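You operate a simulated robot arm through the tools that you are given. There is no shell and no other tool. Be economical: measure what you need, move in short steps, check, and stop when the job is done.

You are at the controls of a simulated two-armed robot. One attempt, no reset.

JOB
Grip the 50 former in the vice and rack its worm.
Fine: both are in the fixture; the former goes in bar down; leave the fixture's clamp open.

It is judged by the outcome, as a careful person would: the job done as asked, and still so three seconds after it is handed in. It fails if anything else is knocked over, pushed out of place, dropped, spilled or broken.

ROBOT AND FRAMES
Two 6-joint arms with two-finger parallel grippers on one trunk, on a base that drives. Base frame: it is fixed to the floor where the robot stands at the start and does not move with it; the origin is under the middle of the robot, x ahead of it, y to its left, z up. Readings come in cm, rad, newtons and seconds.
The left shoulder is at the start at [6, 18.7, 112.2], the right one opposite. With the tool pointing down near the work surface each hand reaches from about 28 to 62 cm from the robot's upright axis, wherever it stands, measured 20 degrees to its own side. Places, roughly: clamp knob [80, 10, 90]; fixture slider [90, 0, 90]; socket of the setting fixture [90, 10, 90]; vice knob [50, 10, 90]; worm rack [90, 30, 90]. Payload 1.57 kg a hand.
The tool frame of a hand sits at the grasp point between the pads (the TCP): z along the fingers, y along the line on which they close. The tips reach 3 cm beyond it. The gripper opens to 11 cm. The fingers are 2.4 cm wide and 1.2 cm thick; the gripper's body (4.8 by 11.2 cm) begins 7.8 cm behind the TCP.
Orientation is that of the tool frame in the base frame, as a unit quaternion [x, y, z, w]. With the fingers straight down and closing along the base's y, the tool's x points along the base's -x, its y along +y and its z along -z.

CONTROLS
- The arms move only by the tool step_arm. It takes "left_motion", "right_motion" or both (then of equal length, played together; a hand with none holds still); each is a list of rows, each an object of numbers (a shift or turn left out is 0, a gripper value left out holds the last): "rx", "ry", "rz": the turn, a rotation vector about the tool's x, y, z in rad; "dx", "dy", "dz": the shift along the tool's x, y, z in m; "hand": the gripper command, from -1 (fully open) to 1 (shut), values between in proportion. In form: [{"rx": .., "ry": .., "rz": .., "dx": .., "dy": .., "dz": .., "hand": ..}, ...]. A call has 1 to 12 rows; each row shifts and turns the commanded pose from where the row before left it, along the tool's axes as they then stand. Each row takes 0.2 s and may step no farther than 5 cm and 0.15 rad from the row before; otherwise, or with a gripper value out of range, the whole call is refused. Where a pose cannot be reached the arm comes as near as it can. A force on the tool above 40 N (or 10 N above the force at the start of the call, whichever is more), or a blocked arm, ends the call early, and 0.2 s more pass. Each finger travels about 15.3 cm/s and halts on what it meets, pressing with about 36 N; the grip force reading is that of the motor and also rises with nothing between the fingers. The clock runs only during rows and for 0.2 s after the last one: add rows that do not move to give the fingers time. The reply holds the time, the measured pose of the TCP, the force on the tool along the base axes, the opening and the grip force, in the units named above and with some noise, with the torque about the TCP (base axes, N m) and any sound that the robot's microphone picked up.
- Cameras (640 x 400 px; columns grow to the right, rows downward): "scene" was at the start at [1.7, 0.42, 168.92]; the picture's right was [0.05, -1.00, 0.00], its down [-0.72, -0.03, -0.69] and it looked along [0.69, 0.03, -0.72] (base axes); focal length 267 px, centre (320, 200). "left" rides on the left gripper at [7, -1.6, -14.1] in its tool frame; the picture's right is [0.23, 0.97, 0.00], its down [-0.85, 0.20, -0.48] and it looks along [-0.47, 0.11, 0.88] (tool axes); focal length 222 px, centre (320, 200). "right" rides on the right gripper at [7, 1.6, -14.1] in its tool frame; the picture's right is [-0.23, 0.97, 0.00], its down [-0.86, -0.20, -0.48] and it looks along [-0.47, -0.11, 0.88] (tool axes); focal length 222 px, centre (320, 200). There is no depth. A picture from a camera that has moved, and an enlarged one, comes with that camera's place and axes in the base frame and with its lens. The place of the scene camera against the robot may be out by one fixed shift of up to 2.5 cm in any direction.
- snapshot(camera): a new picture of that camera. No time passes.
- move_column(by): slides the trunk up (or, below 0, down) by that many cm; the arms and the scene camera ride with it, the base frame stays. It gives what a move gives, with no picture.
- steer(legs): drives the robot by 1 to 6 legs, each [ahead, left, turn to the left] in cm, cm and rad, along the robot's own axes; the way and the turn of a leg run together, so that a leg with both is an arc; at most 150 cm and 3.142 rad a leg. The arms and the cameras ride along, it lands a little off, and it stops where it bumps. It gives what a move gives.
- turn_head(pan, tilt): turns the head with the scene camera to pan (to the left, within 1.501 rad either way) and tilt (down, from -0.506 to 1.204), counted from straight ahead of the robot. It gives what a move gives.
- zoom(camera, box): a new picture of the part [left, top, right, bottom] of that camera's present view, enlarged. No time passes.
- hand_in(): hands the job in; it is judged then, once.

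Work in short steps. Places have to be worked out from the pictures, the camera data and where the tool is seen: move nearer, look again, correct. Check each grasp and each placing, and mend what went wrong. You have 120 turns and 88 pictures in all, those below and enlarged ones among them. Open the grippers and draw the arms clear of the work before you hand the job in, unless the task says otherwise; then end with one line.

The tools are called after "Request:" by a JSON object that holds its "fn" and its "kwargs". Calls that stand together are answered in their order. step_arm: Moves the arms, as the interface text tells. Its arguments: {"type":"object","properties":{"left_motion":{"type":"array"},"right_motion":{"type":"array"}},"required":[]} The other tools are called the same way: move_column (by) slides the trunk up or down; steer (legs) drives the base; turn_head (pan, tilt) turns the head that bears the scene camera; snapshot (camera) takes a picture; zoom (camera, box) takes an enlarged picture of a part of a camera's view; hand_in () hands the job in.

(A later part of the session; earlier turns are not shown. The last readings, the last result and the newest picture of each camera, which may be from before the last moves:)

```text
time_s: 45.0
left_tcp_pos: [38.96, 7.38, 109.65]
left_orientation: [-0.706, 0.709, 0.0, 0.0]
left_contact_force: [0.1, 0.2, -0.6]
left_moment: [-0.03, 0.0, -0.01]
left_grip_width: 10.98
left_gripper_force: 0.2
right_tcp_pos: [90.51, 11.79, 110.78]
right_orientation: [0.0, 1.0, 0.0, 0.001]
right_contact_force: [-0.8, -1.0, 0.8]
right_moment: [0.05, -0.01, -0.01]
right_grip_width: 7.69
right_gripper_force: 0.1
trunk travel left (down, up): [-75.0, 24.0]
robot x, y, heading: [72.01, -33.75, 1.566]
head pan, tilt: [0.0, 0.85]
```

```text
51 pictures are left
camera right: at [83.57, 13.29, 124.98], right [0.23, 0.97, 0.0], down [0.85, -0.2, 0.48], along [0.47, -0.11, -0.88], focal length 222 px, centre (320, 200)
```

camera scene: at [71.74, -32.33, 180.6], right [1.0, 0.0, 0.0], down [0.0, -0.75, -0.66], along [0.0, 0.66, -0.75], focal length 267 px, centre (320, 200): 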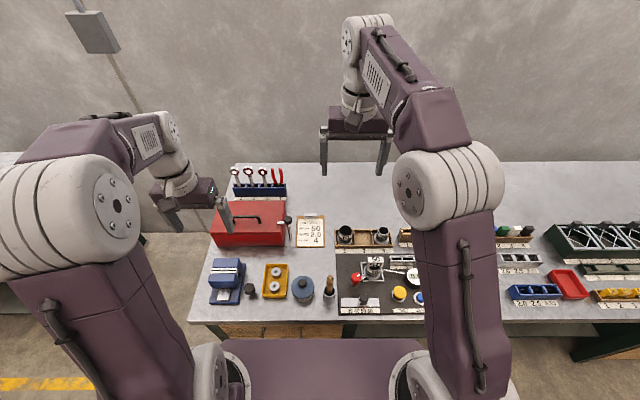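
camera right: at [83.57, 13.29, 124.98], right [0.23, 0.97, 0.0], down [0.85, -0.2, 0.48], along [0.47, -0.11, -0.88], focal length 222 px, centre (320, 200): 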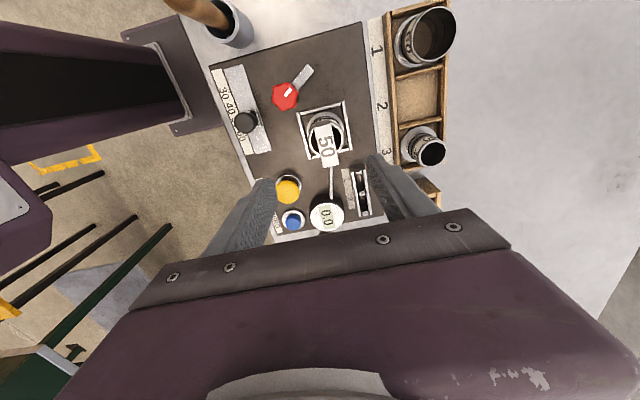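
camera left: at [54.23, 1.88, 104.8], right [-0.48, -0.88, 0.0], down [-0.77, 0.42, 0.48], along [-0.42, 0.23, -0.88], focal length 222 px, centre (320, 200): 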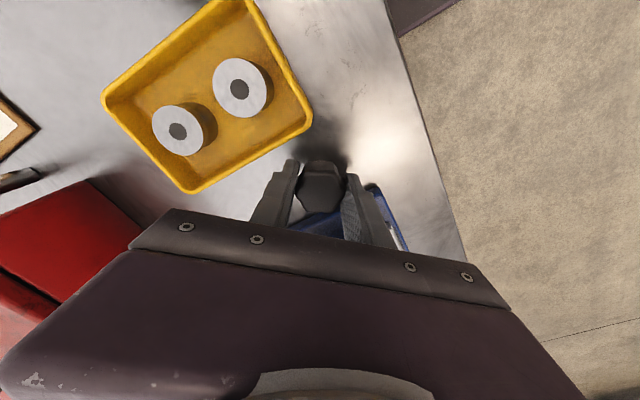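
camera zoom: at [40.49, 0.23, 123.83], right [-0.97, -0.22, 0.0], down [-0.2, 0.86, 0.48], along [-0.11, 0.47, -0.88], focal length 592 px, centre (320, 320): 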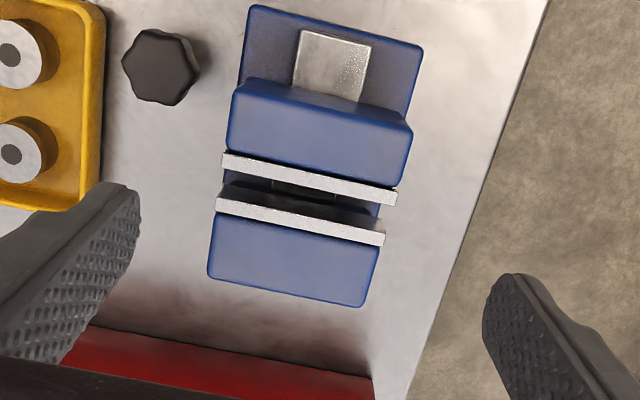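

Jaw tops ≈ z 93.4, gap centre ≈ (39.1, 9.6). Zoom on the former between the right fingers.

Request:
{"fn": "zoom", "kwargs": {"camera": "right", "box": [270, 80, 390, 200]}}

Request:
{"fn": "zoom", "kwargs": {"camera": "scene", "box": [340, 200, 420, 270]}}

```text
3.33 times, centred on (330, 140) of right
camera zoom: at [83.57, 13.29, 124.98], right [0.23, 0.97, 0.0], down [0.85, -0.2, 0.48], along [0.47, -0.11, -0.88], focal length 740 px, centre (287, 400)
```

zoom: 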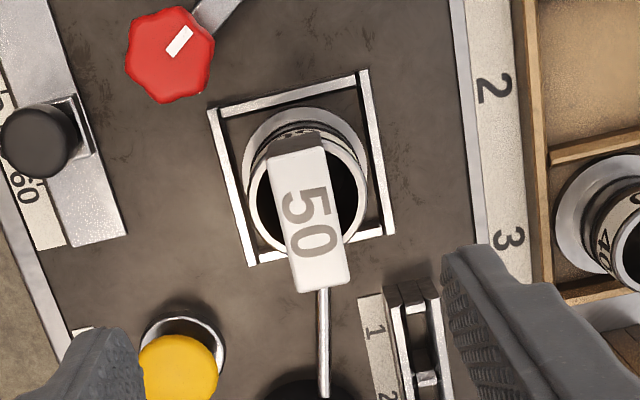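

```text
5.71 times, centred on (380, 235) of scene
camera zoom: at [71.52, -31.79, 168.59], right [1.0, 0.0, 0.0], down [0.0, -0.75, -0.66], along [0.0, 0.66, -0.75], focal length 1524 px, centre (-23, 0)
```

zoom: 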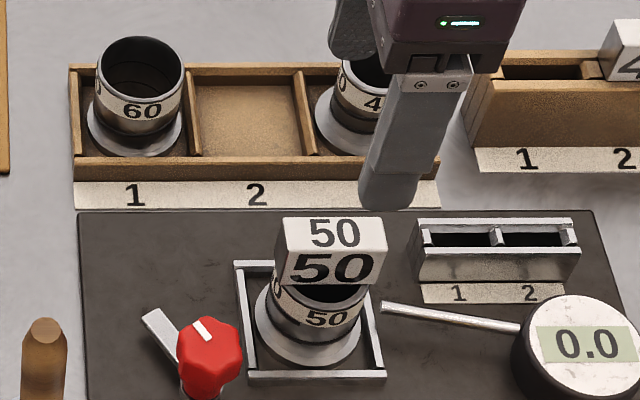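

Tag spans about z 95.7–98.6, 2.2 cm thick. Centre in y and descend to TCP z≈99.4, then close gently.

Request:
{"fn": "step_arm", "kwargs": {"right_motion": [{"dy": 0.0065, "dz": 0.03}, {"dz": 0.03}, {"dz": 0.03}, {"dz": 0.023}, {}, {"hand": 0.75}, {}, {}, {}]}}

Request:
{"fn": "zoom", "kwargs": {"camera": "right", "box": [240, 100, 400, 240]}}

```text
time_s: 47.0
left_tcp_pos: [38.81, 7.19, 109.71]
left_orientation: [-0.706, 0.708, 0.0, 0.0]
left_contact_force: [0.1, 0.5, 0.2]
left_moment: [0.02, 0.02, -0.02]
left_grip_width: 11.0
left_gripper_force: 0.0
right_tcp_pos: [90.77, 12.33, 99.22]
right_orientation: [-0.001, 1.0, 0.0, 0.0]
right_contact_force: [0.1, -0.2, 0.4]
right_moment: [-0.05, 0.02, 0.0]
right_grip_width: 2.13
right_gripper_force: 34.6
trunk travel left (down, up): [-75.0, 24.0]
robot x, y, heading: [71.85, -33.69, 1.565]
head pan, tilt: [0.0, 0.85]
```

```text
2.86 times, centred on (320, 170) of right
camera zoom: at [83.75, 13.89, 113.51], right [0.23, 0.97, 0.0], down [0.86, -0.2, 0.48], along [0.47, -0.11, -0.88], focal length 635 px, centre (320, 286)
```

zoom: 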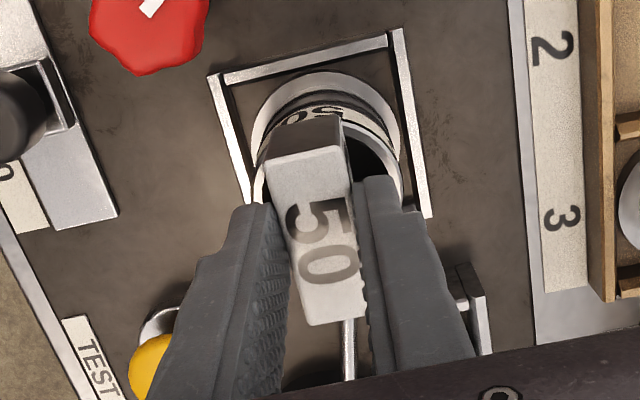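

Gripped the tag (width 2.13). Lift slowly and check whether only the former comes up.

Request:
{"fn": "step_arm", "kwargs": {"right_motion": [{"dz": -0.015}, {"dz": -0.015}, {"dz": -0.02}, {"dz": -0.03}, {}]}}

Request:
{"fn": "zoom", "kwargs": {"camera": "scene", "box": [330, 170, 430, 270]}}

```text
time_s: 48.2
left_tcp_pos: [38.9, 7.34, 109.63]
left_orientation: [-0.706, 0.708, 0.0, 0.0]
left_contact_force: [-0.5, 0.7, 0.0]
left_moment: [0.0, 0.01, 0.02]
left_grip_width: 10.99
left_gripper_force: 0.1
right_tcp_pos: [90.58, 12.54, 107.29]
right_orientation: [-0.001, 1.0, -0.001, 0.0]
right_contact_force: [-0.5, 0.4, -1.7]
right_moment: [0.0, 0.01, -0.01]
right_grip_width: 2.11
right_gripper_force: 34.8
trunk travel left (down, up): [-75.0, 24.0]
robot x, y, heading: [71.89, -33.78, 1.569]
head pan, tilt: [0.0, 0.85]
```

```text
4.00 times, centred on (380, 220) of scene
camera zoom: at [71.55, -31.72, 168.59], right [1.0, 0.0, 0.0], down [0.0, -0.75, -0.66], along [0.0, 0.66, -0.75], focal length 1067 px, centre (80, 120)
```

zoom: 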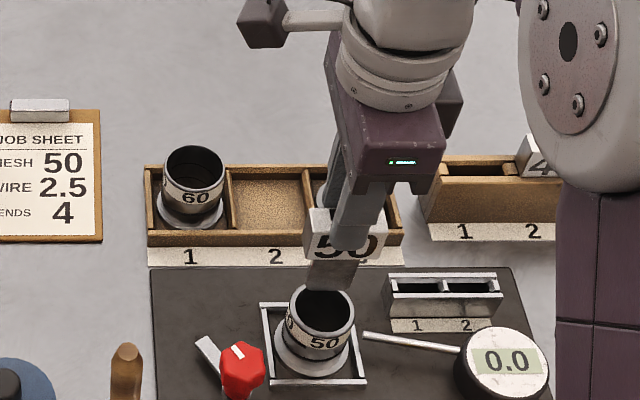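

Only the former comes up, with a flat bar below. Lift further to see the bar's length and thickness.

Request:
{"fn": "step_arm", "kwargs": {"right_motion": [{"dz": -0.04}, {"dz": -0.04}, {}]}}

Request:
{"fn": "zoom", "kwargs": {"camera": "scene", "box": [330, 130, 430, 270]}}

Request:
{"fn": "zoom", "kwargs": {"camera": "left", "box": [0, 0, 320, 200]}}

```text
time_s: 49.0
left_tcp_pos: [39.0, 7.4, 109.68]
left_orientation: [-0.706, 0.708, 0.0, -0.001]
left_contact_force: [-0.5, 0.1, 1.0]
left_moment: [-0.02, 0.0, -0.03]
left_grip_width: 11.02
left_gripper_force: 0.1
right_tcp_pos: [90.44, 12.68, 115.12]
right_orientation: [-0.001, 1.0, -0.001, 0.0]
right_contact_force: [0.5, -0.1, -2.0]
right_moment: [-0.03, -0.01, -0.01]
right_grip_width: 2.16
right_gripper_force: 34.8
trunk travel left (down, up): [-75.0, 24.0]
robot x, y, heading: [71.99, -33.89, 1.568]
head pan, tilt: [0.0, 0.85]
```

```text
2.86 times, centred on (380, 200) of scene
camera zoom: at [71.55, -31.67, 168.59], right [1.0, 0.0, 0.0], down [0.0, -0.75, -0.66], along [0.0, 0.66, -0.75], focal length 762 px, centre (149, 200)
```

zoom: 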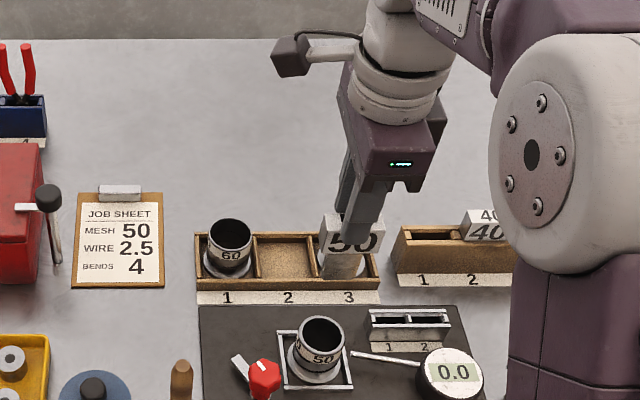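

```text
2.00 times, centred on (160, 100) of left
camera zoom: at [40.52, 0.31, 123.81], right [-0.97, -0.22, 0.0], down [-0.2, 0.86, 0.48], along [-0.11, 0.47, -0.88], focal length 444 px, centre (640, 400)
```

zoom: 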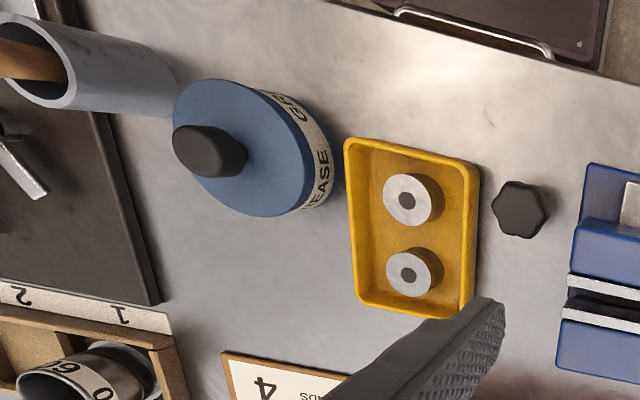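

Bar is ~4–5 cm long under the tag. Zoom the right camera to see the bar's end-on thickness.

Request:
{"fn": "zoom", "kwargs": {"camera": "right", "box": [260, 90, 380, 210]}}

```text
3.33 times, centred on (320, 150) of right
camera zoom: at [83.53, 14.27, 129.24], right [0.23, 0.97, 0.0], down [0.86, -0.2, 0.48], along [0.47, -0.11, -0.88], focal length 740 px, centre (320, 367)
```

zoom: 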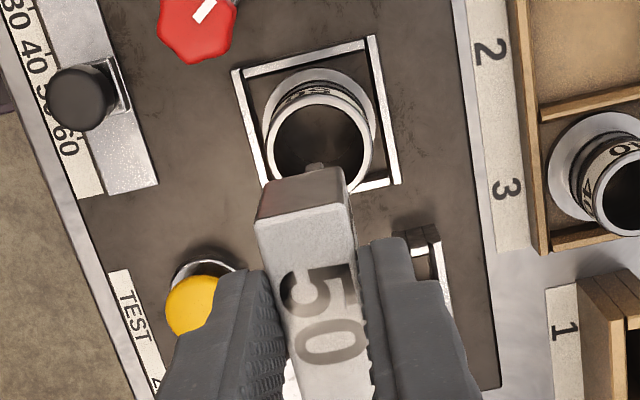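

Bar ~0.65 cm thick, gap ~1.2 cm: enough. Drive 51 cm to the robot's left so the right hand comes over the vice.

Request:
{"fn": "steer", "kwargs": {"legs": [[0, 51.4, 0]]}}

Request:
{"fn": "snapshot", "kwargs": {"camera": "right"}}

```text
time_s: 52.1
left_tcp_pos: [-13.76, 7.45, 109.56]
left_orientation: [-0.707, 0.707, 0.001, -0.001]
left_contact_force: [0.0, -0.2, -0.6]
left_moment: [0.02, 0.04, 0.0]
left_grip_width: 11.0
left_gripper_force: 0.0
right_tcp_pos: [37.8, 12.93, 114.96]
right_orientation: [-0.002, 1.0, 0.0, 0.0]
right_contact_force: [-0.7, -0.5, -1.8]
right_moment: [-0.01, 0.03, -0.02]
right_grip_width: 2.13
right_gripper_force: 34.2
trunk travel left (down, up): [-75.0, 24.0]
robot x, y, heading: [19.44, -33.36, 1.576]
head pan, tilt: [0.0, 0.85]
```

```text
43 pictures are left
camera right: at [30.77, 14.35, 129.23], right [0.22, 0.97, 0.0], down [0.86, -0.2, 0.48], along [0.47, -0.11, -0.88], focal length 222 px, centre (320, 200)
```

right: 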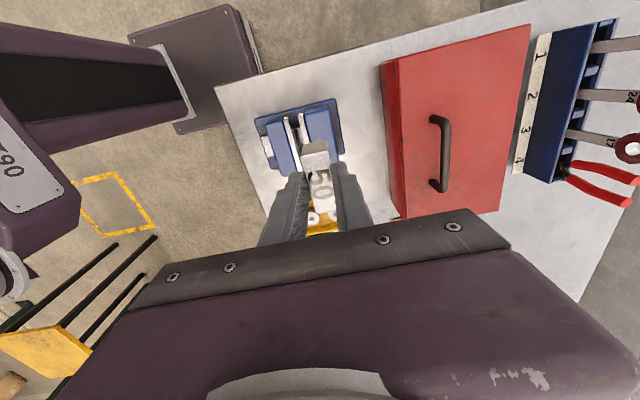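

Move toward (39.1, 9.6), lower to TCP z≈107 and inspect alignment from both cameras.

Request:
{"fn": "step_arm", "kwargs": {"right_motion": [{"dx": -0.013, "dy": -0.033}, {"dz": 0.04}, {"dz": 0.04}, {}]}}

Request:
{"fn": "zoom", "kwargs": {"camera": "right", "box": [230, 70, 390, 210]}}

Request:
{"fn": "zoom", "kwargs": {"camera": "scene", "box": [320, 170, 440, 290]}}

```text
time_s: 53.1
left_tcp_pos: [-13.8, 7.21, 109.76]
left_orientation: [0.707, -0.707, 0.0, -0.001]
left_contact_force: [-0.3, -0.1, -0.1]
left_moment: [0.03, -0.02, 0.01]
left_grip_width: 11.01
left_gripper_force: 0.0
right_tcp_pos: [38.98, 9.44, 107.01]
right_orientation: [-0.002, 1.0, 0.0, 0.001]
right_contact_force: [1.1, -0.4, -2.2]
right_moment: [0.01, 0.01, 0.01]
right_grip_width: 2.13
right_gripper_force: 34.5
trunk travel left (down, up): [-75.0, 24.0]
robot x, y, heading: [19.29, -33.37, 1.566]
head pan, tilt: [0.0, 0.85]
```

```text
2.86 times, centred on (310, 140) of right
camera zoom: at [31.9, 10.93, 121.3], right [0.22, 0.97, 0.0], down [0.86, -0.2, 0.48], along [0.47, -0.11, -0.88], focal length 635 px, centre (349, 371)
```

zoom: 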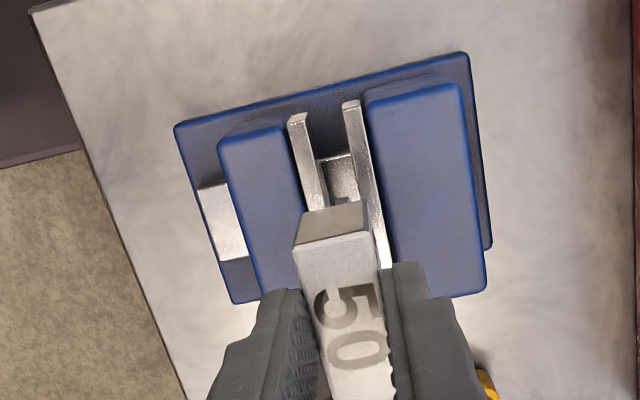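

```text
3.33 times, centred on (380, 230) of scene
camera zoom: at [18.87, -31.87, 168.6], right [1.0, 0.0, 0.0], down [0.0, -0.75, -0.66], along [0.0, 0.66, -0.75], focal length 889 px, centre (120, 100)
```

zoom: 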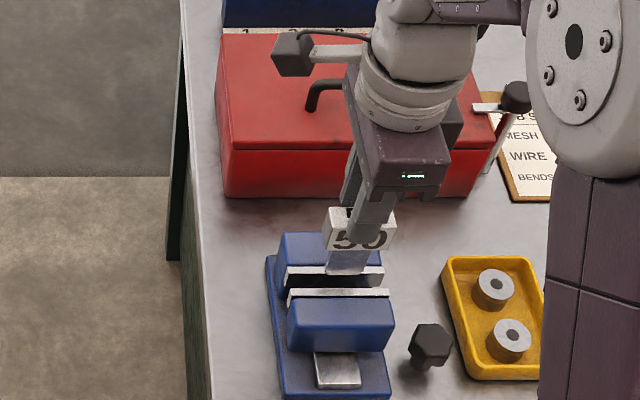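

Bar lies at y≈9.4, gap centre ≈9.25. Nudge −0.2 in y and descend in steps, watching forces.

Request:
{"fn": "step_arm", "kwargs": {"right_motion": [{"dx": 0.003, "dy": -0.002}, {"dz": 0.02}, {"dz": 0.02}, {"dz": 0.015}, {}]}}

Request:
{"fn": "zoom", "kwargs": {"camera": "right", "box": [230, 70, 390, 210]}}

Request:
{"fn": "zoom", "kwargs": {"camera": "scene", "box": [340, 210, 420, 290]}}

```text
time_s: 54.3
left_tcp_pos: [-13.85, 7.4, 109.62]
left_orientation: [0.707, -0.707, -0.001, 0.001]
left_contact_force: [-0.9, 0.5, -0.1]
left_moment: [-0.02, 0.0, 0.02]
left_grip_width: 11.0
left_gripper_force: 0.0
right_tcp_pos: [38.56, 9.34, 101.27]
right_orientation: [-0.002, 1.0, 0.0, 0.001]
right_contact_force: [-0.6, -0.4, -1.9]
right_moment: [-0.02, 0.02, 0.01]
right_grip_width: 2.13
right_gripper_force: 34.6
trunk travel left (down, up): [-75.0, 24.0]
robot x, y, heading: [19.33, -33.45, 1.57]
head pan, tilt: [0.0, 0.85]
```

```text
2.86 times, centred on (310, 140) of right
camera zoom: at [31.54, 10.82, 115.62], right [0.22, 0.97, 0.0], down [0.86, -0.2, 0.48], along [0.47, -0.11, -0.88], focal length 635 px, centre (349, 371)
```

zoom: 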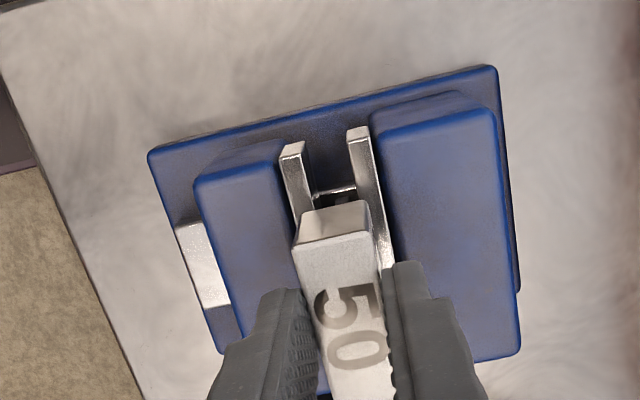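

```text
5.00 times, centred on (380, 250) of scene
camera zoom: at [18.83, -31.69, 168.59], right [1.0, 0.0, 0.0], down [0.0, -0.75, -0.66], along [0.0, 0.66, -0.75], focal length 1333 px, centre (20, -50)
```

zoom: 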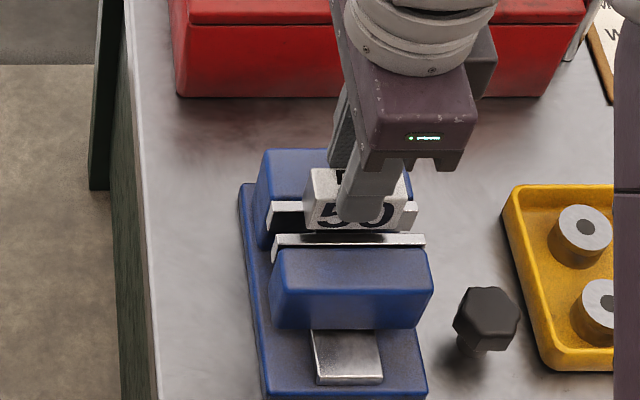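

Bar is centred in the gap. Continue down gently until the tag seats.

Request:
{"fn": "step_arm", "kwargs": {"right_motion": [{"dy": -0.001, "dz": 0.01}, {"dz": 0.01}, {"dz": 0.01}, {"dz": 0.01}, {}]}}

Request:
{"fn": "zoom", "kwargs": {"camera": "scene", "box": [340, 210, 420, 290]}}

```text
time_s: 55.5
left_tcp_pos: [-13.85, 7.3, 109.85]
left_orientation: [0.707, -0.707, 0.0, -0.001]
left_contact_force: [0.1, -0.8, 0.7]
left_moment: [0.0, 0.03, -0.02]
left_grip_width: 11.04
left_gripper_force: 0.1
right_tcp_pos: [38.81, 9.25, 97.55]
right_orientation: [-0.003, 1.0, 0.0, 0.0]
right_contact_force: [2.3, -1.4, 10.1]
right_moment: [-0.13, 0.05, -0.01]
right_grip_width: 2.15
right_gripper_force: 34.6
trunk travel left (down, up): [-75.0, 24.0]
robot x, y, heading: [18.9, -33.67, 1.571]
head pan, tilt: [0.0, 0.85]
```

```text
5.00 times, centred on (380, 250) of scene
camera zoom: at [18.79, -31.82, 168.59], right [1.0, 0.0, 0.0], down [0.0, -0.75, -0.66], along [0.0, 0.66, -0.75], focal length 1333 px, centre (20, -50)
```

zoom: 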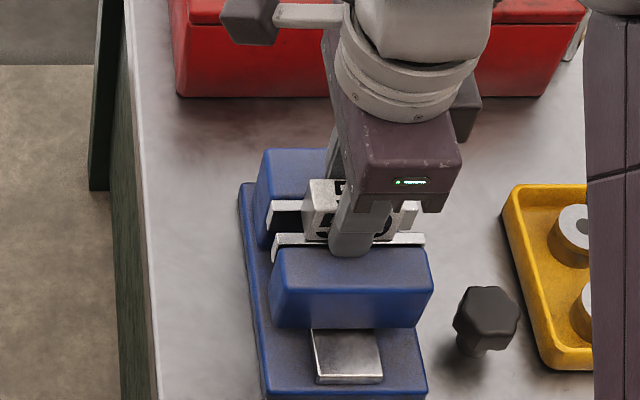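

Contact of ~10 N at TCP z 97.55: seated. Check with the right camera.

Request:
{"fn": "zoom", "kwargs": {"camera": "right", "box": [230, 90, 390, 230]}}

```text
2.86 times, centred on (310, 160) of right
camera zoom: at [31.72, 10.66, 111.78], right [0.22, 0.97, 0.0], down [0.86, -0.2, 0.48], along [0.47, -0.11, -0.88], focal length 635 px, centre (349, 314)
```

zoom: 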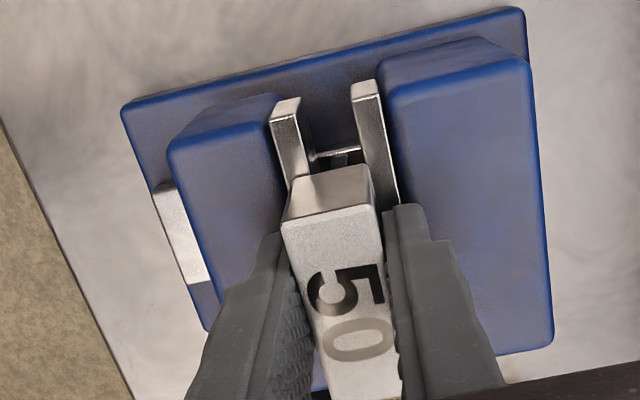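

Seated with the bar in the gap. Slide it toward the rear fixed jaw until contact so it stands flush, then release and rise.

Request:
{"fn": "step_arm", "kwargs": {"right_motion": [{"dz": -0.002}, {"dy": 0.0015}, {"dy": 0.0015}, {"dy": 0.0015}, {}]}}

```text
time_s: 56.7
left_tcp_pos: [-13.96, 7.32, 109.69]
left_orientation: [0.707, -0.707, 0.0, 0.001]
left_contact_force: [-0.2, 0.2, 0.4]
left_moment: [0.03, 0.03, 0.02]
left_grip_width: 11.0
left_gripper_force: 0.0
right_tcp_pos: [38.83, 9.71, 97.54]
right_orientation: [-0.001, 1.0, 0.0, -0.001]
right_contact_force: [-0.2, -0.1, -2.2]
right_moment: [-0.02, 0.0, 0.05]
right_grip_width: 2.15
right_gripper_force: 34.3
trunk travel left (down, up): [-75.0, 24.0]
robot x, y, heading: [19.54, -33.6, 1.574]
head pan, tilt: [0.0, 0.85]
```

No contact yet and the weight is hanging; a few mm more.

Request:
{"fn": "step_arm", "kwargs": {"right_motion": [{"dy": 0.001}, {"dy": 0.001}, {}]}}

Request:
{"fn": "zoom", "kwargs": {"camera": "right", "box": [270, 100, 370, 200]}}

```text
time_s: 57.5
left_tcp_pos: [-13.86, 7.3, 109.65]
left_orientation: [0.707, -0.707, -0.002, 0.0]
left_contact_force: [-0.4, 0.0, 0.1]
left_moment: [-0.02, -0.01, 0.01]
left_grip_width: 11.03
left_gripper_force: 0.0
right_tcp_pos: [38.77, 9.8, 97.6]
right_orientation: [-0.002, 1.0, 0.0, 0.0]
right_contact_force: [1.4, -2.8, -3.3]
right_moment: [-0.13, -0.02, -0.05]
right_grip_width: 2.17
right_gripper_force: 34.9
trunk travel left (down, up): [-75.0, 24.0]
robot x, y, heading: [19.02, -33.88, 1.571]
head pan, tilt: [0.0, 0.85]
```

```text
4.00 times, centred on (320, 150) of right
camera zoom: at [31.72, 11.34, 111.91], right [0.22, 0.97, 0.0], down [0.86, -0.2, 0.48], along [0.47, -0.11, -0.88], focal length 888 px, centre (320, 400)
```

zoom: 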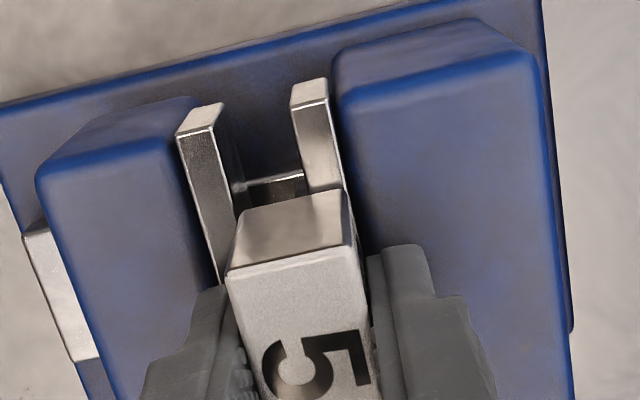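

Light contact with the rear jaw. Lower to seat, release, and rise.

Request:
{"fn": "step_arm", "kwargs": {"right_motion": [{"dz": 0.002}, {"dz": 0.001}, {"hand": 0.3}, {}, {}, {"dz": -0.03}, {"dz": -0.04}, {"dz": -0.04}, {}]}}

Request:
{"fn": "snapshot", "kwargs": {"camera": "right"}}

Request:
{"fn": "zoom", "kwargs": {"camera": "scene", "box": [340, 210, 420, 290]}}

```text
time_s: 59.5
left_tcp_pos: [-14.0, 7.57, 109.7]
left_orientation: [-0.707, 0.707, 0.0, 0.001]
left_contact_force: [-0.3, 0.8, -0.8]
left_moment: [-0.01, -0.04, -0.01]
left_grip_width: 10.99
left_gripper_force: 0.1
right_tcp_pos: [38.52, 9.9, 108.56]
right_orientation: [-0.002, 1.0, -0.001, 0.0]
right_contact_force: [0.0, 0.5, 0.1]
right_moment: [-0.01, 0.0, 0.01]
right_grip_width: 3.83
right_gripper_force: 0.0
trunk travel left (down, up): [-75.0, 24.0]
robot x, y, heading: [19.05, -33.49, 1.572]
head pan, tilt: [0.0, 0.85]
```

```text
35 pictures are left
camera right: at [31.64, 11.43, 122.79], right [0.22, 0.97, 0.0], down [0.86, -0.2, 0.48], along [0.47, -0.11, -0.88], focal length 222 px, centre (320, 200)
```

right: 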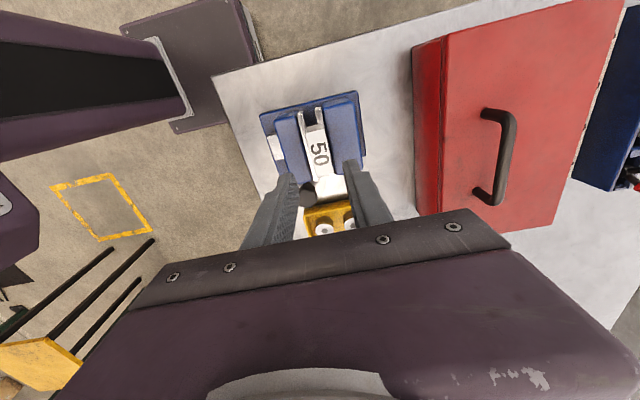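

```text
5.00 times, centred on (380, 250) of scene
camera zoom: at [18.82, -31.65, 168.59], right [1.0, 0.0, 0.0], down [0.0, -0.75, -0.66], along [0.0, 0.66, -0.75], focal length 1333 px, centre (20, -50)
```

zoom: 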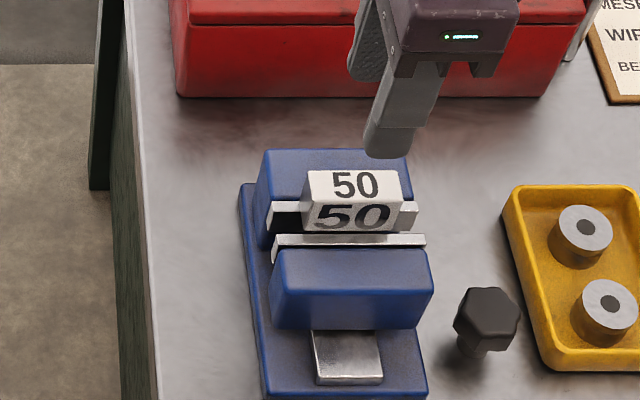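

The former stands upright in the gap. Now take the right hand to the vice knob, rotated back for a clockwise tightening stroke.

Request:
{"fn": "step_arm", "kwargs": {"right_motion": [{"dx": -0.031, "dy": -0.015, "hand": 0.1}, {"dx": -0.031, "dy": -0.015}, {"dx": -0.032, "dy": -0.016}, {"rz": -0.143}, {"rz": -0.143}, {"rz": -0.143}, {"rz": -0.143}, {"rz": -0.143}, {"rz": -0.143}, {"rz": -0.143}, {"rz": -0.143}, {"rz": -0.143}]}}

Request:
{"fn": "step_arm", "kwargs": {"right_motion": [{"rz": -0.143, "dz": 0.03}, {"rz": -0.143, "dz": 0.03}, {"rz": -0.143, "dz": 0.03}, {"rz": -0.143, "dz": 0.02}, {"rz": -0.143}, {}]}}

Request:
{"fn": "snapshot", "kwargs": {"camera": "right"}}

```text
time_s: 62.1
left_tcp_pos: [-13.94, 7.39, 109.7]
left_orientation: [-0.707, 0.707, -0.001, 0.0]
left_contact_force: [-0.7, 0.6, -0.7]
left_moment: [-0.02, 0.01, 0.01]
left_grip_width: 11.0
left_gripper_force: 0.0
right_tcp_pos: [48.12, 5.4, 108.36]
right_orientation: [-0.603, 0.798, 0.0, 0.0]
right_contact_force: [0.3, 0.6, 0.4]
right_moment: [0.01, 0.01, -0.01]
right_grip_width: 4.97
right_gripper_force: 0.1
trunk travel left (down, up): [-75.0, 24.0]
robot x, y, heading: [19.14, -33.39, 1.571]
head pan, tilt: [0.0, 0.85]
```

```text
time_s: 63.5
left_tcp_pos: [-13.85, 7.41, 109.7]
left_orientation: [0.707, -0.707, 0.0, 0.0]
left_contact_force: [0.2, -0.7, 0.4]
left_moment: [0.02, 0.0, -0.01]
left_grip_width: 10.99
left_gripper_force: 0.1
right_tcp_pos: [48.09, 5.33, 97.28]
right_orientation: [0.844, -0.537, 0.0, 0.0]
right_contact_force: [0.2, -0.5, 0.3]
right_moment: [-0.03, 0.01, -0.02]
right_grip_width: 4.95
right_gripper_force: 0.0
trunk travel left (down, up): [-75.0, 24.0]
robot x, y, heading: [19.34, -33.37, 1.573]
head pan, tilt: [0.0, 0.85]
```

```text
33 pictures are left
camera right: at [49.54, -1.79, 111.58], right [-0.98, -0.21, 0.0], down [-0.18, 0.86, 0.48], along [-0.1, 0.47, -0.88], focal length 222 px, centre (320, 200)
```

right: 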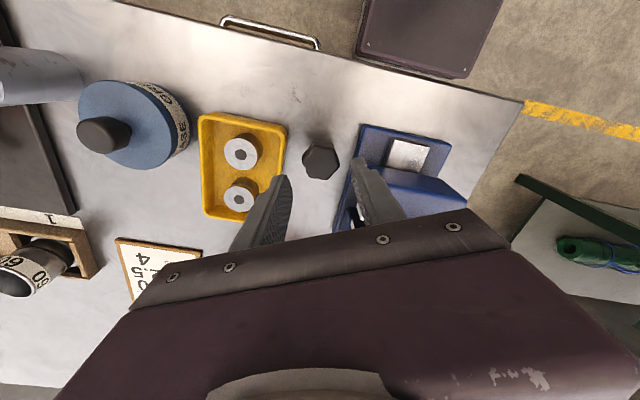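

Knob centred. Rotate a further −0.57 so the open fingers clear the vice base, descend and grip.

Request:
{"fn": "step_arm", "kwargs": {"right_motion": [{"rz": -0.143, "dy": 0.001}, {"rz": -0.143}, {"rz": -0.143}, {"rz": -0.143}, {"dz": 0.03}, {"dz": 0.036}, {}, {"hand": 0.7}, {}, {}, {"rz": 0.14}, {"rz": 0.14}]}}

```text
time_s: 66.1
left_tcp_pos: [-14.01, 7.31, 109.65]
left_orientation: [-0.707, 0.707, 0.001, 0.0]
left_contact_force: [-0.4, 0.4, 0.0]
left_moment: [-0.01, -0.02, -0.05]
left_grip_width: 10.99
left_gripper_force: 0.0
right_tcp_pos: [47.97, 5.37, 90.77]
right_orientation: [0.912, -0.41, 0.001, 0.001]
right_contact_force: [0.1, 3.7, 1.0]
right_moment: [0.1, 0.1, 0.04]
right_grip_width: 3.55
right_gripper_force: 42.4
trunk travel left (down, up): [-75.0, 24.0]
robot x, y, heading: [19.06, -33.53, 1.568]
head pan, tilt: [0.0, 0.85]
```

Gripped and turning freely. Continue clockwise in steps, watching the torque.

Request:
{"fn": "step_arm", "kwargs": {"right_motion": [{"rz": 0.14}, {"rz": 0.14}, {"rz": 0.14}, {"rz": 0.14}, {"rz": 0.14}, {}]}}

Request:
{"fn": "zoom", "kwargs": {"camera": "scene", "box": [320, 200, 440, 290]}}

```text
time_s: 67.5
left_tcp_pos: [-13.89, 7.56, 109.64]
left_orientation: [-0.707, 0.708, -0.001, 0.001]
left_contact_force: [-0.1, 0.7, -0.6]
left_moment: [-0.02, -0.02, 0.03]
left_grip_width: 11.01
left_gripper_force: 0.0
right_tcp_pos: [47.93, 5.41, 90.68]
right_orientation: [0.715, -0.699, 0.0, 0.0]
right_contact_force: [-5.5, 1.5, -8.5]
right_moment: [0.63, 0.12, -0.03]
right_grip_width: 3.55
right_gripper_force: 42.6
trunk travel left (down, up): [-75.0, 24.0]
robot x, y, heading: [19.17, -33.69, 1.573]
head pan, tilt: [0.0, 0.85]
```

```text
4.44 times, centred on (380, 245) of scene
camera zoom: at [18.76, -31.56, 168.59], right [1.0, 0.0, 0.0], down [0.0, -0.75, -0.66], along [0.0, 0.66, -0.75], focal length 1185 px, centre (53, 0)
```

zoom: 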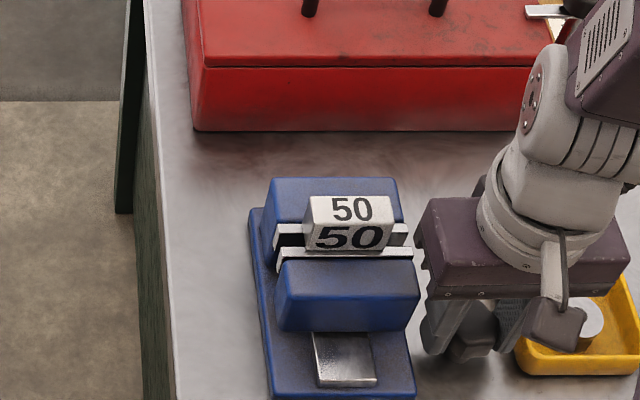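

The front jaw is closing in. Keep turning clockwise.

Request:
{"fn": "step_arm", "kwargs": {"right_motion": [{"rz": 0.14}, {"rz": 0.14}, {"rz": 0.14}, {"rz": 0.14}, {}]}}

Request:
{"fn": "zoom", "kwargs": {"camera": "scene", "box": [340, 220, 420, 290]}}

```text
time_s: 68.7
left_tcp_pos: [-14.13, 7.32, 109.62]
left_orientation: [0.707, -0.707, 0.001, 0.0]
left_contact_force: [-0.5, 0.5, -0.2]
left_moment: [0.01, 0.0, -0.03]
left_grip_width: 10.99
left_gripper_force: 0.0
right_tcp_pos: [47.99, 5.49, 90.79]
right_orientation: [-0.495, 0.869, -0.001, 0.001]
right_contact_force: [-8.9, 2.8, 2.4]
right_moment: [-1.0, 0.82, -0.01]
right_grip_width: 3.53
right_gripper_force: 42.1
trunk travel left (down, up): [-75.0, 24.0]
robot x, y, heading: [19.61, -33.52, 1.573]
head pan, tilt: [0.0, 0.85]
```

```text
5.71 times, centred on (380, 255) of scene
camera zoom: at [18.58, -31.62, 168.6], right [1.0, 0.0, 0.0], down [0.0, -0.75, -0.66], along [0.0, 0.66, -0.75], focal length 1524 px, centre (-23, -114)
```

zoom: 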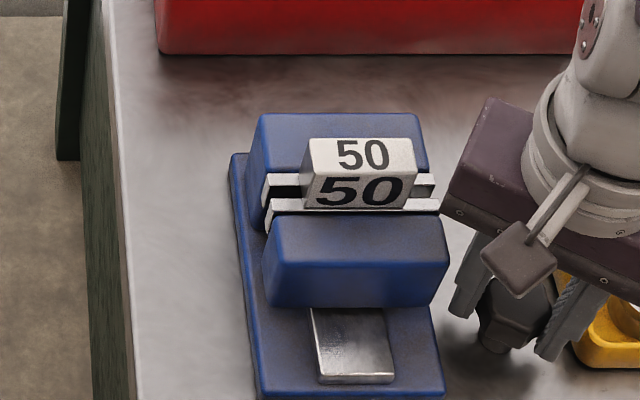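

Nearly closed. Relieve by regripping and continue.

Request:
{"fn": "step_arm", "kwargs": {"right_motion": [{"hand": 0.2}, {}, {"hand": 0.7}, {}, {}, {"rz": 0.14}, {"rz": 0.14}, {"rz": 0.14}, {}]}}

```text
time_s: 70.7
left_tcp_pos: [-14.06, 7.52, 109.54]
left_orientation: [0.707, -0.707, 0.0, 0.0]
left_contact_force: [-0.7, -0.8, 0.5]
left_moment: [0.0, 0.03, -0.01]
left_grip_width: 10.99
left_gripper_force: 0.1
right_tcp_pos: [48.05, 5.48, 90.84]
right_orientation: [-0.303, 0.953, -0.001, 0.001]
right_contact_force: [-8.0, 6.7, -2.3]
right_moment: [-0.3, 0.64, 0.22]
right_grip_width: 3.58
right_gripper_force: 42.3
trunk travel left (down, up): [-75.0, 24.0]
robot x, y, heading: [19.35, -33.5, 1.571]
head pan, tilt: [0.0, 0.85]
```

Resistance about the axis begins (0.22). Turn a bit more and watch.

Request:
{"fn": "step_arm", "kwargs": {"right_motion": [{"rz": 0.1}, {"rz": 0.1}, {}]}}

Request:
{"fn": "zoom", "kwargs": {"camera": "scene", "box": [340, 220, 420, 290]}}

```text
time_s: 71.5
left_tcp_pos: [-14.17, 7.45, 109.63]
left_orientation: [0.707, -0.707, 0.001, 0.0]
left_contact_force: [0.1, -0.5, 0.5]
left_moment: [0.01, -0.01, 0.0]
left_grip_width: 10.99
left_gripper_force: 0.1
right_tcp_pos: [47.98, 5.37, 90.82]
right_orientation: [-0.207, 0.978, -0.001, 0.002]
right_contact_force: [-10.3, 12.9, 5.1]
right_moment: [0.29, 0.34, 0.66]
right_grip_width: 3.51
right_gripper_force: 42.5
trunk travel left (down, up): [-75.0, 24.0]
robot x, y, heading: [19.15, -33.25, 1.572]
head pan, tilt: [0.0, 0.85]
```

```text
5.71 times, centred on (380, 255) of scene
camera zoom: at [18.5, -31.43, 168.6], right [1.0, 0.0, 0.0], down [0.0, -0.75, -0.66], along [0.0, 0.66, -0.75], focal length 1524 px, centre (-23, -114)
```

zoom: 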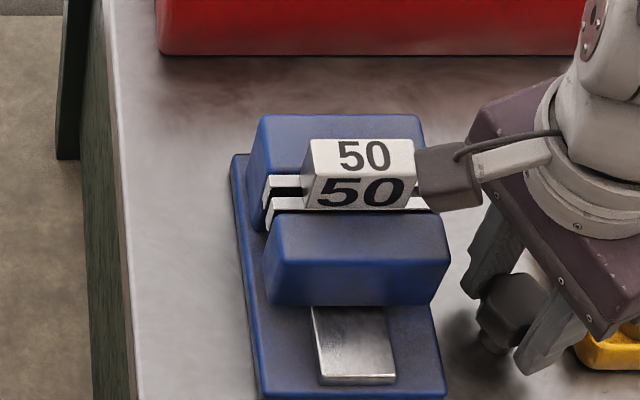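

Torque rises to 0.66: jaws are on the bar. Tighten slightly more.

Request:
{"fn": "step_arm", "kwargs": {"right_motion": [{"rz": 0.1}, {"rz": 0.1}, {}]}}

```text
time_s: 72.3
left_tcp_pos: [-14.13, 7.48, 109.53]
left_orientation: [0.707, -0.707, 0.001, 0.001]
left_contact_force: [1.1, 0.2, 0.4]
left_moment: [-0.03, -0.02, 0.01]
left_grip_width: 11.0
left_gripper_force: 0.1
right_tcp_pos: [47.88, 5.48, 90.65]
right_orientation: [-0.108, 0.994, 0.001, 0.001]
right_contact_force: [-10.8, 13.0, 6.9]
right_moment: [0.28, 0.26, 0.53]
right_grip_width: 3.52
right_gripper_force: 42.4
trunk travel left (down, up): [-75.0, 24.0]
robot x, y, heading: [19.36, -33.71, 1.57]
head pan, tilt: [0.0, 0.85]
```

Torque plateaus (probably slipping at tight). Release, rise, and look at the vice from the hand.

Request:
{"fn": "step_arm", "kwargs": {"right_motion": [{"hand": 0.1}, {}, {}, {"dz": -0.05}, {"dz": -0.05}, {"dz": -0.05}, {"dx": 0.03}, {"dx": 0.03}, {"dx": 0.03}, {}]}}

Request:
{"fn": "snapshot", "kwargs": {"camera": "right"}}

Request:
{"fn": "zoom", "kwargs": {"camera": "scene", "box": [340, 220, 420, 290]}}

```text
time_s: 74.5
left_tcp_pos: [-13.8, 7.36, 109.68]
left_orientation: [0.707, -0.707, -0.001, 0.001]
left_contact_force: [-0.2, 0.3, -0.1]
left_moment: [-0.01, 0.03, 0.01]
left_grip_width: 10.99
left_gripper_force: 0.1
right_tcp_pos: [39.24, 3.42, 105.84]
right_orientation: [-0.109, 0.994, -0.001, 0.0]
right_contact_force: [-0.5, 0.3, 0.0]
right_moment: [0.02, 0.0, -0.01]
right_grip_width: 4.97
right_gripper_force: 0.2
trunk travel left (down, up): [-75.0, 24.0]
robot x, y, heading: [19.12, -33.71, 1.565]
head pan, tilt: [0.0, 0.85]
```

```text
29 pictures are left
camera right: at [32.1, 3.36, 120.14], right [0.01, 1.0, 0.0], down [0.88, -0.01, 0.48], along [0.48, -0.01, -0.88], focal length 222 px, centre (320, 200)
```

right: 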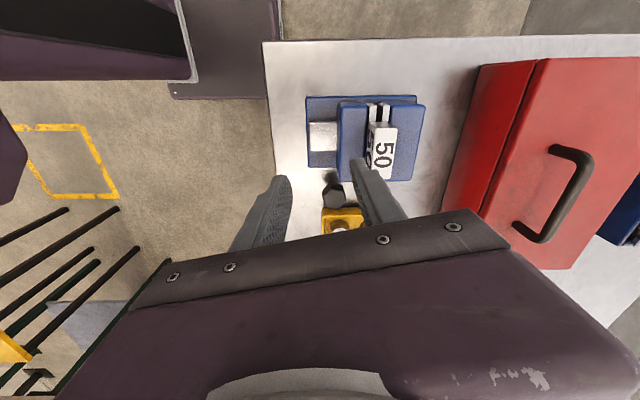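

```text
5.71 times, centred on (380, 255) of scene
camera zoom: at [18.85, -31.67, 168.59], right [1.0, 0.0, 0.0], down [0.0, -0.75, -0.66], along [0.0, 0.66, -0.75], focal length 1524 px, centre (-23, -114)
```

zoom: 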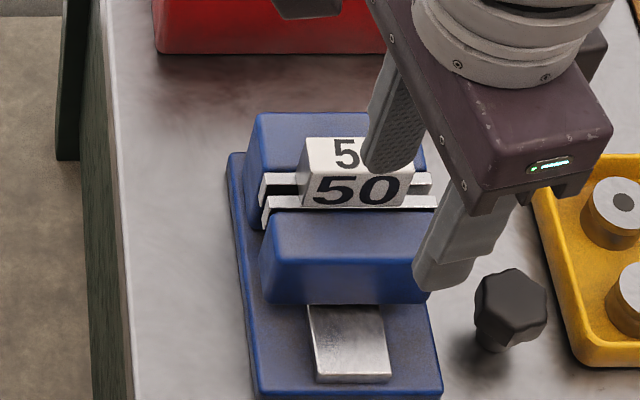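

Request:
{"fn": "zoom", "kwargs": {"camera": "right", "box": [290, 80, 440, 200]}}

```text
3.33 times, centred on (365, 140) of right
camera zoom: at [32.1, 3.36, 120.14], right [0.01, 1.0, 0.0], down [0.88, -0.01, 0.48], along [0.48, -0.01, -0.88], focal length 740 px, centre (170, 400)
```

zoom: 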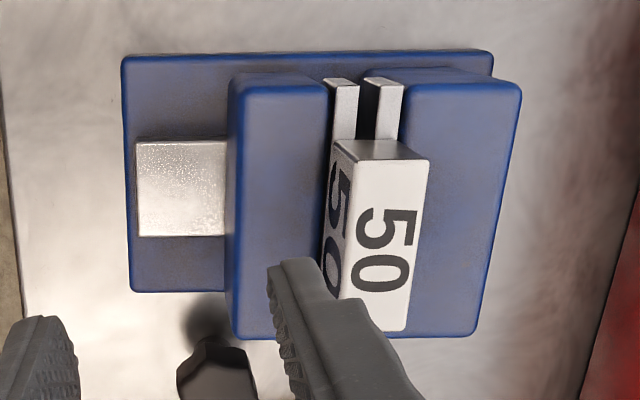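

Gap equals the bar's thickness. Do a gentle tug test: grip the tag and lift 2 mm to see whether it holds.

Request:
{"fn": "step_arm", "kwargs": {"right_motion": [{"rz": 0.109, "dz": -0.01}, {"rz": 0.109}, {"dy": 0.035, "dx": 0.002}, {"dy": 0.03, "dx": 0.002, "hand": 0.2}, {}]}}

Request:
{"fn": "zoom", "kwargs": {"camera": "right", "box": [240, 80, 400, 220]}}

```text
time_s: 75.7
left_tcp_pos: [-13.87, 7.22, 109.74]
left_orientation: [-0.707, 0.707, 0.001, 0.001]
left_contact_force: [-0.7, 0.1, -0.5]
left_moment: [0.01, 0.03, 0.02]
left_grip_width: 10.99
left_gripper_force: 0.1
right_tcp_pos: [39.06, 9.69, 106.75]
right_orientation: [0.001, 1.0, 0.0, 0.0]
right_contact_force: [0.3, -0.2, 0.4]
right_moment: [0.02, -0.01, -0.02]
right_grip_width: 4.39
right_gripper_force: 0.0
trunk travel left (down, up): [-75.0, 24.0]
robot x, y, heading: [19.13, -33.13, 1.576]
head pan, tilt: [0.0, 0.85]
```

```text
2.86 times, centred on (320, 150) of right
camera zoom: at [32.09, 11.26, 121.1], right [0.23, 0.97, 0.0], down [0.85, -0.2, 0.48], along [0.47, -0.11, -0.88], focal length 635 px, centre (320, 343)
```

zoom: 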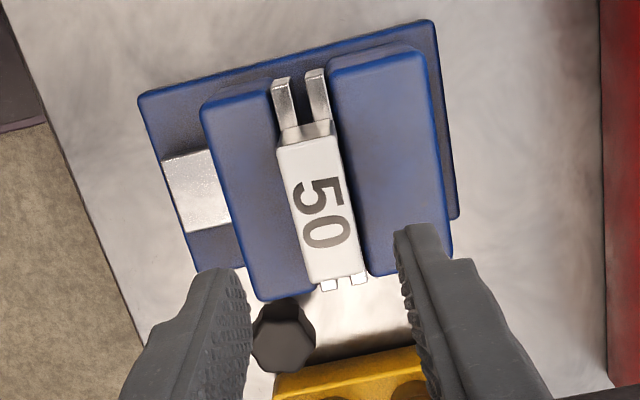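

Aligned. Descend, grip, tug by 2 mm.

Request:
{"fn": "step_arm", "kwargs": {"right_motion": [{"dz": 0.03}, {"dz": 0.03}, {"dz": 0.027}, {}, {"hand": 0.75}, {}, {}, {"dz": -0.002}, {"dz": -0.002}]}}

```text
time_s: 77.7
left_tcp_pos: [-13.82, 7.33, 109.69]
left_orientation: [-0.707, 0.707, 0.001, 0.0]
left_contact_force: [0.2, 0.3, 0.4]
left_moment: [-0.01, -0.03, 0.02]
left_grip_width: 11.01
left_gripper_force: 0.1
right_tcp_pos: [39.04, 9.85, 98.53]
right_orientation: [0.001, 1.0, 0.0, 0.001]
right_contact_force: [2.5, -1.7, -3.4]
right_moment: [-0.12, -0.21, 0.14]
right_grip_width: 2.15
right_gripper_force: 34.2
trunk travel left (down, up): [-75.0, 24.0]
robot x, y, heading: [19.34, -33.54, 1.571]
head pan, tilt: [0.0, 0.85]
```

Ambiguous (−3.4 N). Lift 2 mm more and read.

Request:
{"fn": "step_arm", "kwargs": {"right_motion": [{"dz": -0.002}, {}, {}]}}

Request:
{"fn": "zoom", "kwargs": {"camera": "scene", "box": [340, 220, 420, 290]}}

```text
time_s: 78.5
left_tcp_pos: [-13.87, 7.35, 109.65]
left_orientation: [0.707, -0.707, -0.001, 0.001]
left_contact_force: [-1.0, 0.0, -0.6]
left_moment: [0.01, 0.03, 0.0]
left_grip_width: 11.01
left_gripper_force: 0.1
right_tcp_pos: [39.08, 9.84, 98.72]
right_orientation: [0.0, 1.0, 0.0, 0.0]
right_contact_force: [1.8, -4.3, -5.9]
right_moment: [-0.15, -0.05, 0.07]
right_grip_width: 2.13
right_gripper_force: 34.3
trunk travel left (down, up): [-75.0, 24.0]
robot x, y, heading: [19.16, -33.9, 1.57]
head pan, tilt: [0.0, 0.85]
```

```text
5.71 times, centred on (380, 255) of scene
camera zoom: at [18.88, -31.73, 168.59], right [1.0, 0.0, 0.0], down [0.0, -0.75, -0.66], along [0.0, 0.66, -0.75], focal length 1524 px, centre (-23, -114)
```

zoom: 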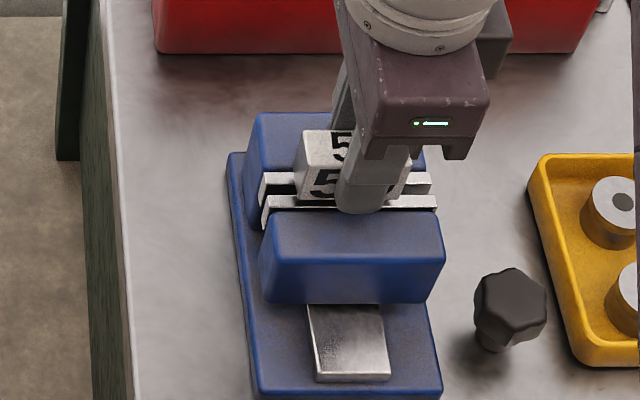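

It slid up with ~4 N friction: not tight enough. Push it back down to the seat, release, and go retighten.

Request:
{"fn": "step_arm", "kwargs": {"right_motion": [{"dz": 0.004}, {"dz": 0.004}, {}]}}

```text
time_s: 79.3
left_tcp_pos: [-13.98, 7.21, 109.8]
left_orientation: [-0.707, 0.707, 0.0, 0.0]
left_contact_force: [0.2, 0.6, 0.7]
left_moment: [0.01, -0.01, 0.01]
left_grip_width: 11.0
left_gripper_force: 0.1
right_tcp_pos: [38.9, 9.81, 98.02]
right_orientation: [0.0, 1.0, 0.002, 0.0]
right_contact_force: [1.4, -3.8, 17.1]
right_moment: [-0.41, 0.39, 0.13]
right_grip_width: 2.15
right_gripper_force: 34.3
trunk travel left (down, up): [-75.0, 24.0]
robot x, y, heading: [19.32, -33.62, 1.573]
head pan, tilt: [0.0, 0.85]
```

Seated again (17 N). Release and move to the knob for a further clockwise stroke with a deeper grip.

Request:
{"fn": "step_arm", "kwargs": {"right_motion": [{"hand": 0.3}, {}, {"dz": -0.04}, {"dz": -0.04}, {"dz": -0.03}, {"dx": -0.03, "dy": -0.014, "hand": 0.1}, {"dx": -0.03, "dy": -0.014}, {"dx": -0.03, "dy": -0.015}, {"rz": -0.15}, {"rz": -0.15}, {"rz": -0.15}, {"rz": -0.15}]}}

Request:
{"fn": "step_arm", "kwargs": {"right_motion": [{"dz": 0.04}, {"dz": 0.04}, {"dz": 0.03}, {}]}}

Request:
{"fn": "snapshot", "kwargs": {"camera": "right"}}

```text
time_s: 81.9
left_tcp_pos: [-13.87, 7.35, 109.65]
left_orientation: [-0.707, 0.708, 0.0, -0.001]
left_contact_force: [0.0, -0.6, 0.0]
left_moment: [0.0, -0.01, -0.02]
left_grip_width: 11.0
left_gripper_force: 0.1
right_tcp_pos: [47.88, 5.73, 108.93]
right_orientation: [-0.297, 0.955, 0.0, 0.0]
right_contact_force: [0.1, 0.1, -0.3]
right_moment: [0.02, -0.01, 0.03]
right_grip_width: 4.96
right_gripper_force: 0.1
trunk travel left (down, up): [-75.0, 24.0]
robot x, y, heading: [18.96, -33.49, 1.569]
head pan, tilt: [0.0, 0.85]
```

```text
time_s: 82.9
left_tcp_pos: [-13.85, 7.39, 109.64]
left_orientation: [0.707, -0.707, 0.0, 0.0]
left_contact_force: [-0.4, -0.2, 0.2]
left_moment: [-0.01, -0.03, 0.01]
left_grip_width: 10.98
left_gripper_force: 0.1
right_tcp_pos: [48.16, 5.38, 97.96]
right_orientation: [-0.295, 0.956, 0.001, 0.0]
right_contact_force: [0.7, 0.2, -0.6]
right_moment: [-0.02, -0.01, 0.04]
right_grip_width: 4.94
right_gripper_force: 0.1
trunk travel left (down, up): [-75.0, 24.0]
robot x, y, heading: [18.78, -33.88, 1.563]
head pan, tilt: [0.0, 0.85]
```

```text
24 pictures are left
camera right: at [41.38, 2.65, 112.31], right [-0.36, 0.93, 0.0], down [0.82, 0.32, 0.48], along [0.45, 0.17, -0.88], focal length 222 px, centre (320, 200)
```

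right: 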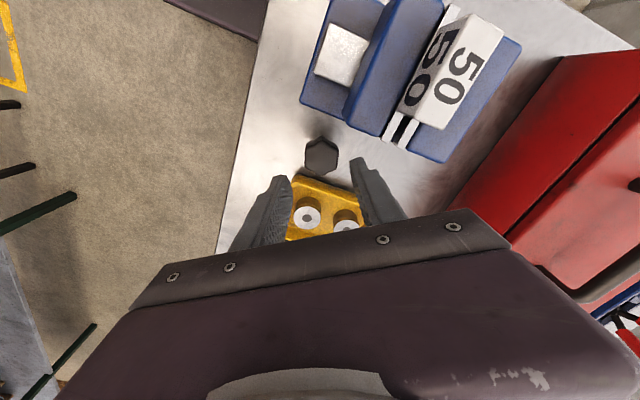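

Centred with flats facing the fingers. Descend, grip, tighten.

Request:
{"fn": "step_arm", "kwargs": {"right_motion": [{"dz": 0.04}, {"dz": 0.037}, {}, {"hand": 0.9}, {}, {}, {}, {"rz": 0.1}, {"rz": 0.1}, {}]}}

```text
time_s: 85.1
left_tcp_pos: [-13.81, 7.37, 109.51]
left_orientation: [0.707, -0.707, -0.001, 0.0]
left_contact_force: [-1.3, 0.7, 1.0]
left_moment: [-0.01, 0.01, 0.01]
left_grip_width: 11.0
left_gripper_force: 0.0
right_tcp_pos: [47.9, 5.44, 89.76]
right_orientation: [-0.197, 0.98, -0.003, -0.002]
right_contact_force: [-4.8, -12.3, -28.7]
right_moment: [-0.03, 0.14, 0.48]
right_grip_width: 3.55
right_gripper_force: 42.9
trunk travel left (down, up): [-75.0, 24.0]
robot x, y, heading: [19.32, -33.71, 1.572]
head pan, tilt: [0.0, 0.85]
```

Torque 0.48 already; keep turning.

Request:
{"fn": "step_arm", "kwargs": {"right_motion": [{"dz": -0.001, "rz": 0.1}, {"rz": 0.1}, {}]}}

```text
time_s: 85.9
left_tcp_pos: [-13.7, 7.31, 109.72]
left_orientation: [-0.706, 0.708, 0.002, 0.0]
left_contact_force: [0.1, -0.1, -1.3]
left_moment: [0.01, 0.02, -0.02]
left_grip_width: 11.01
left_gripper_force: 0.1
right_tcp_pos: [48.0, 5.53, 90.19]
right_orientation: [-0.099, 0.995, 0.001, -0.001]
right_contact_force: [7.5, -13.0, -11.7]
right_moment: [-0.34, -0.22, 0.38]
right_grip_width: 3.53
right_gripper_force: 42.3
trunk travel left (down, up): [-75.0, 24.0]
robot x, y, heading: [19.04, -33.74, 1.571]
head pan, tilt: [0.0, 0.85]
```

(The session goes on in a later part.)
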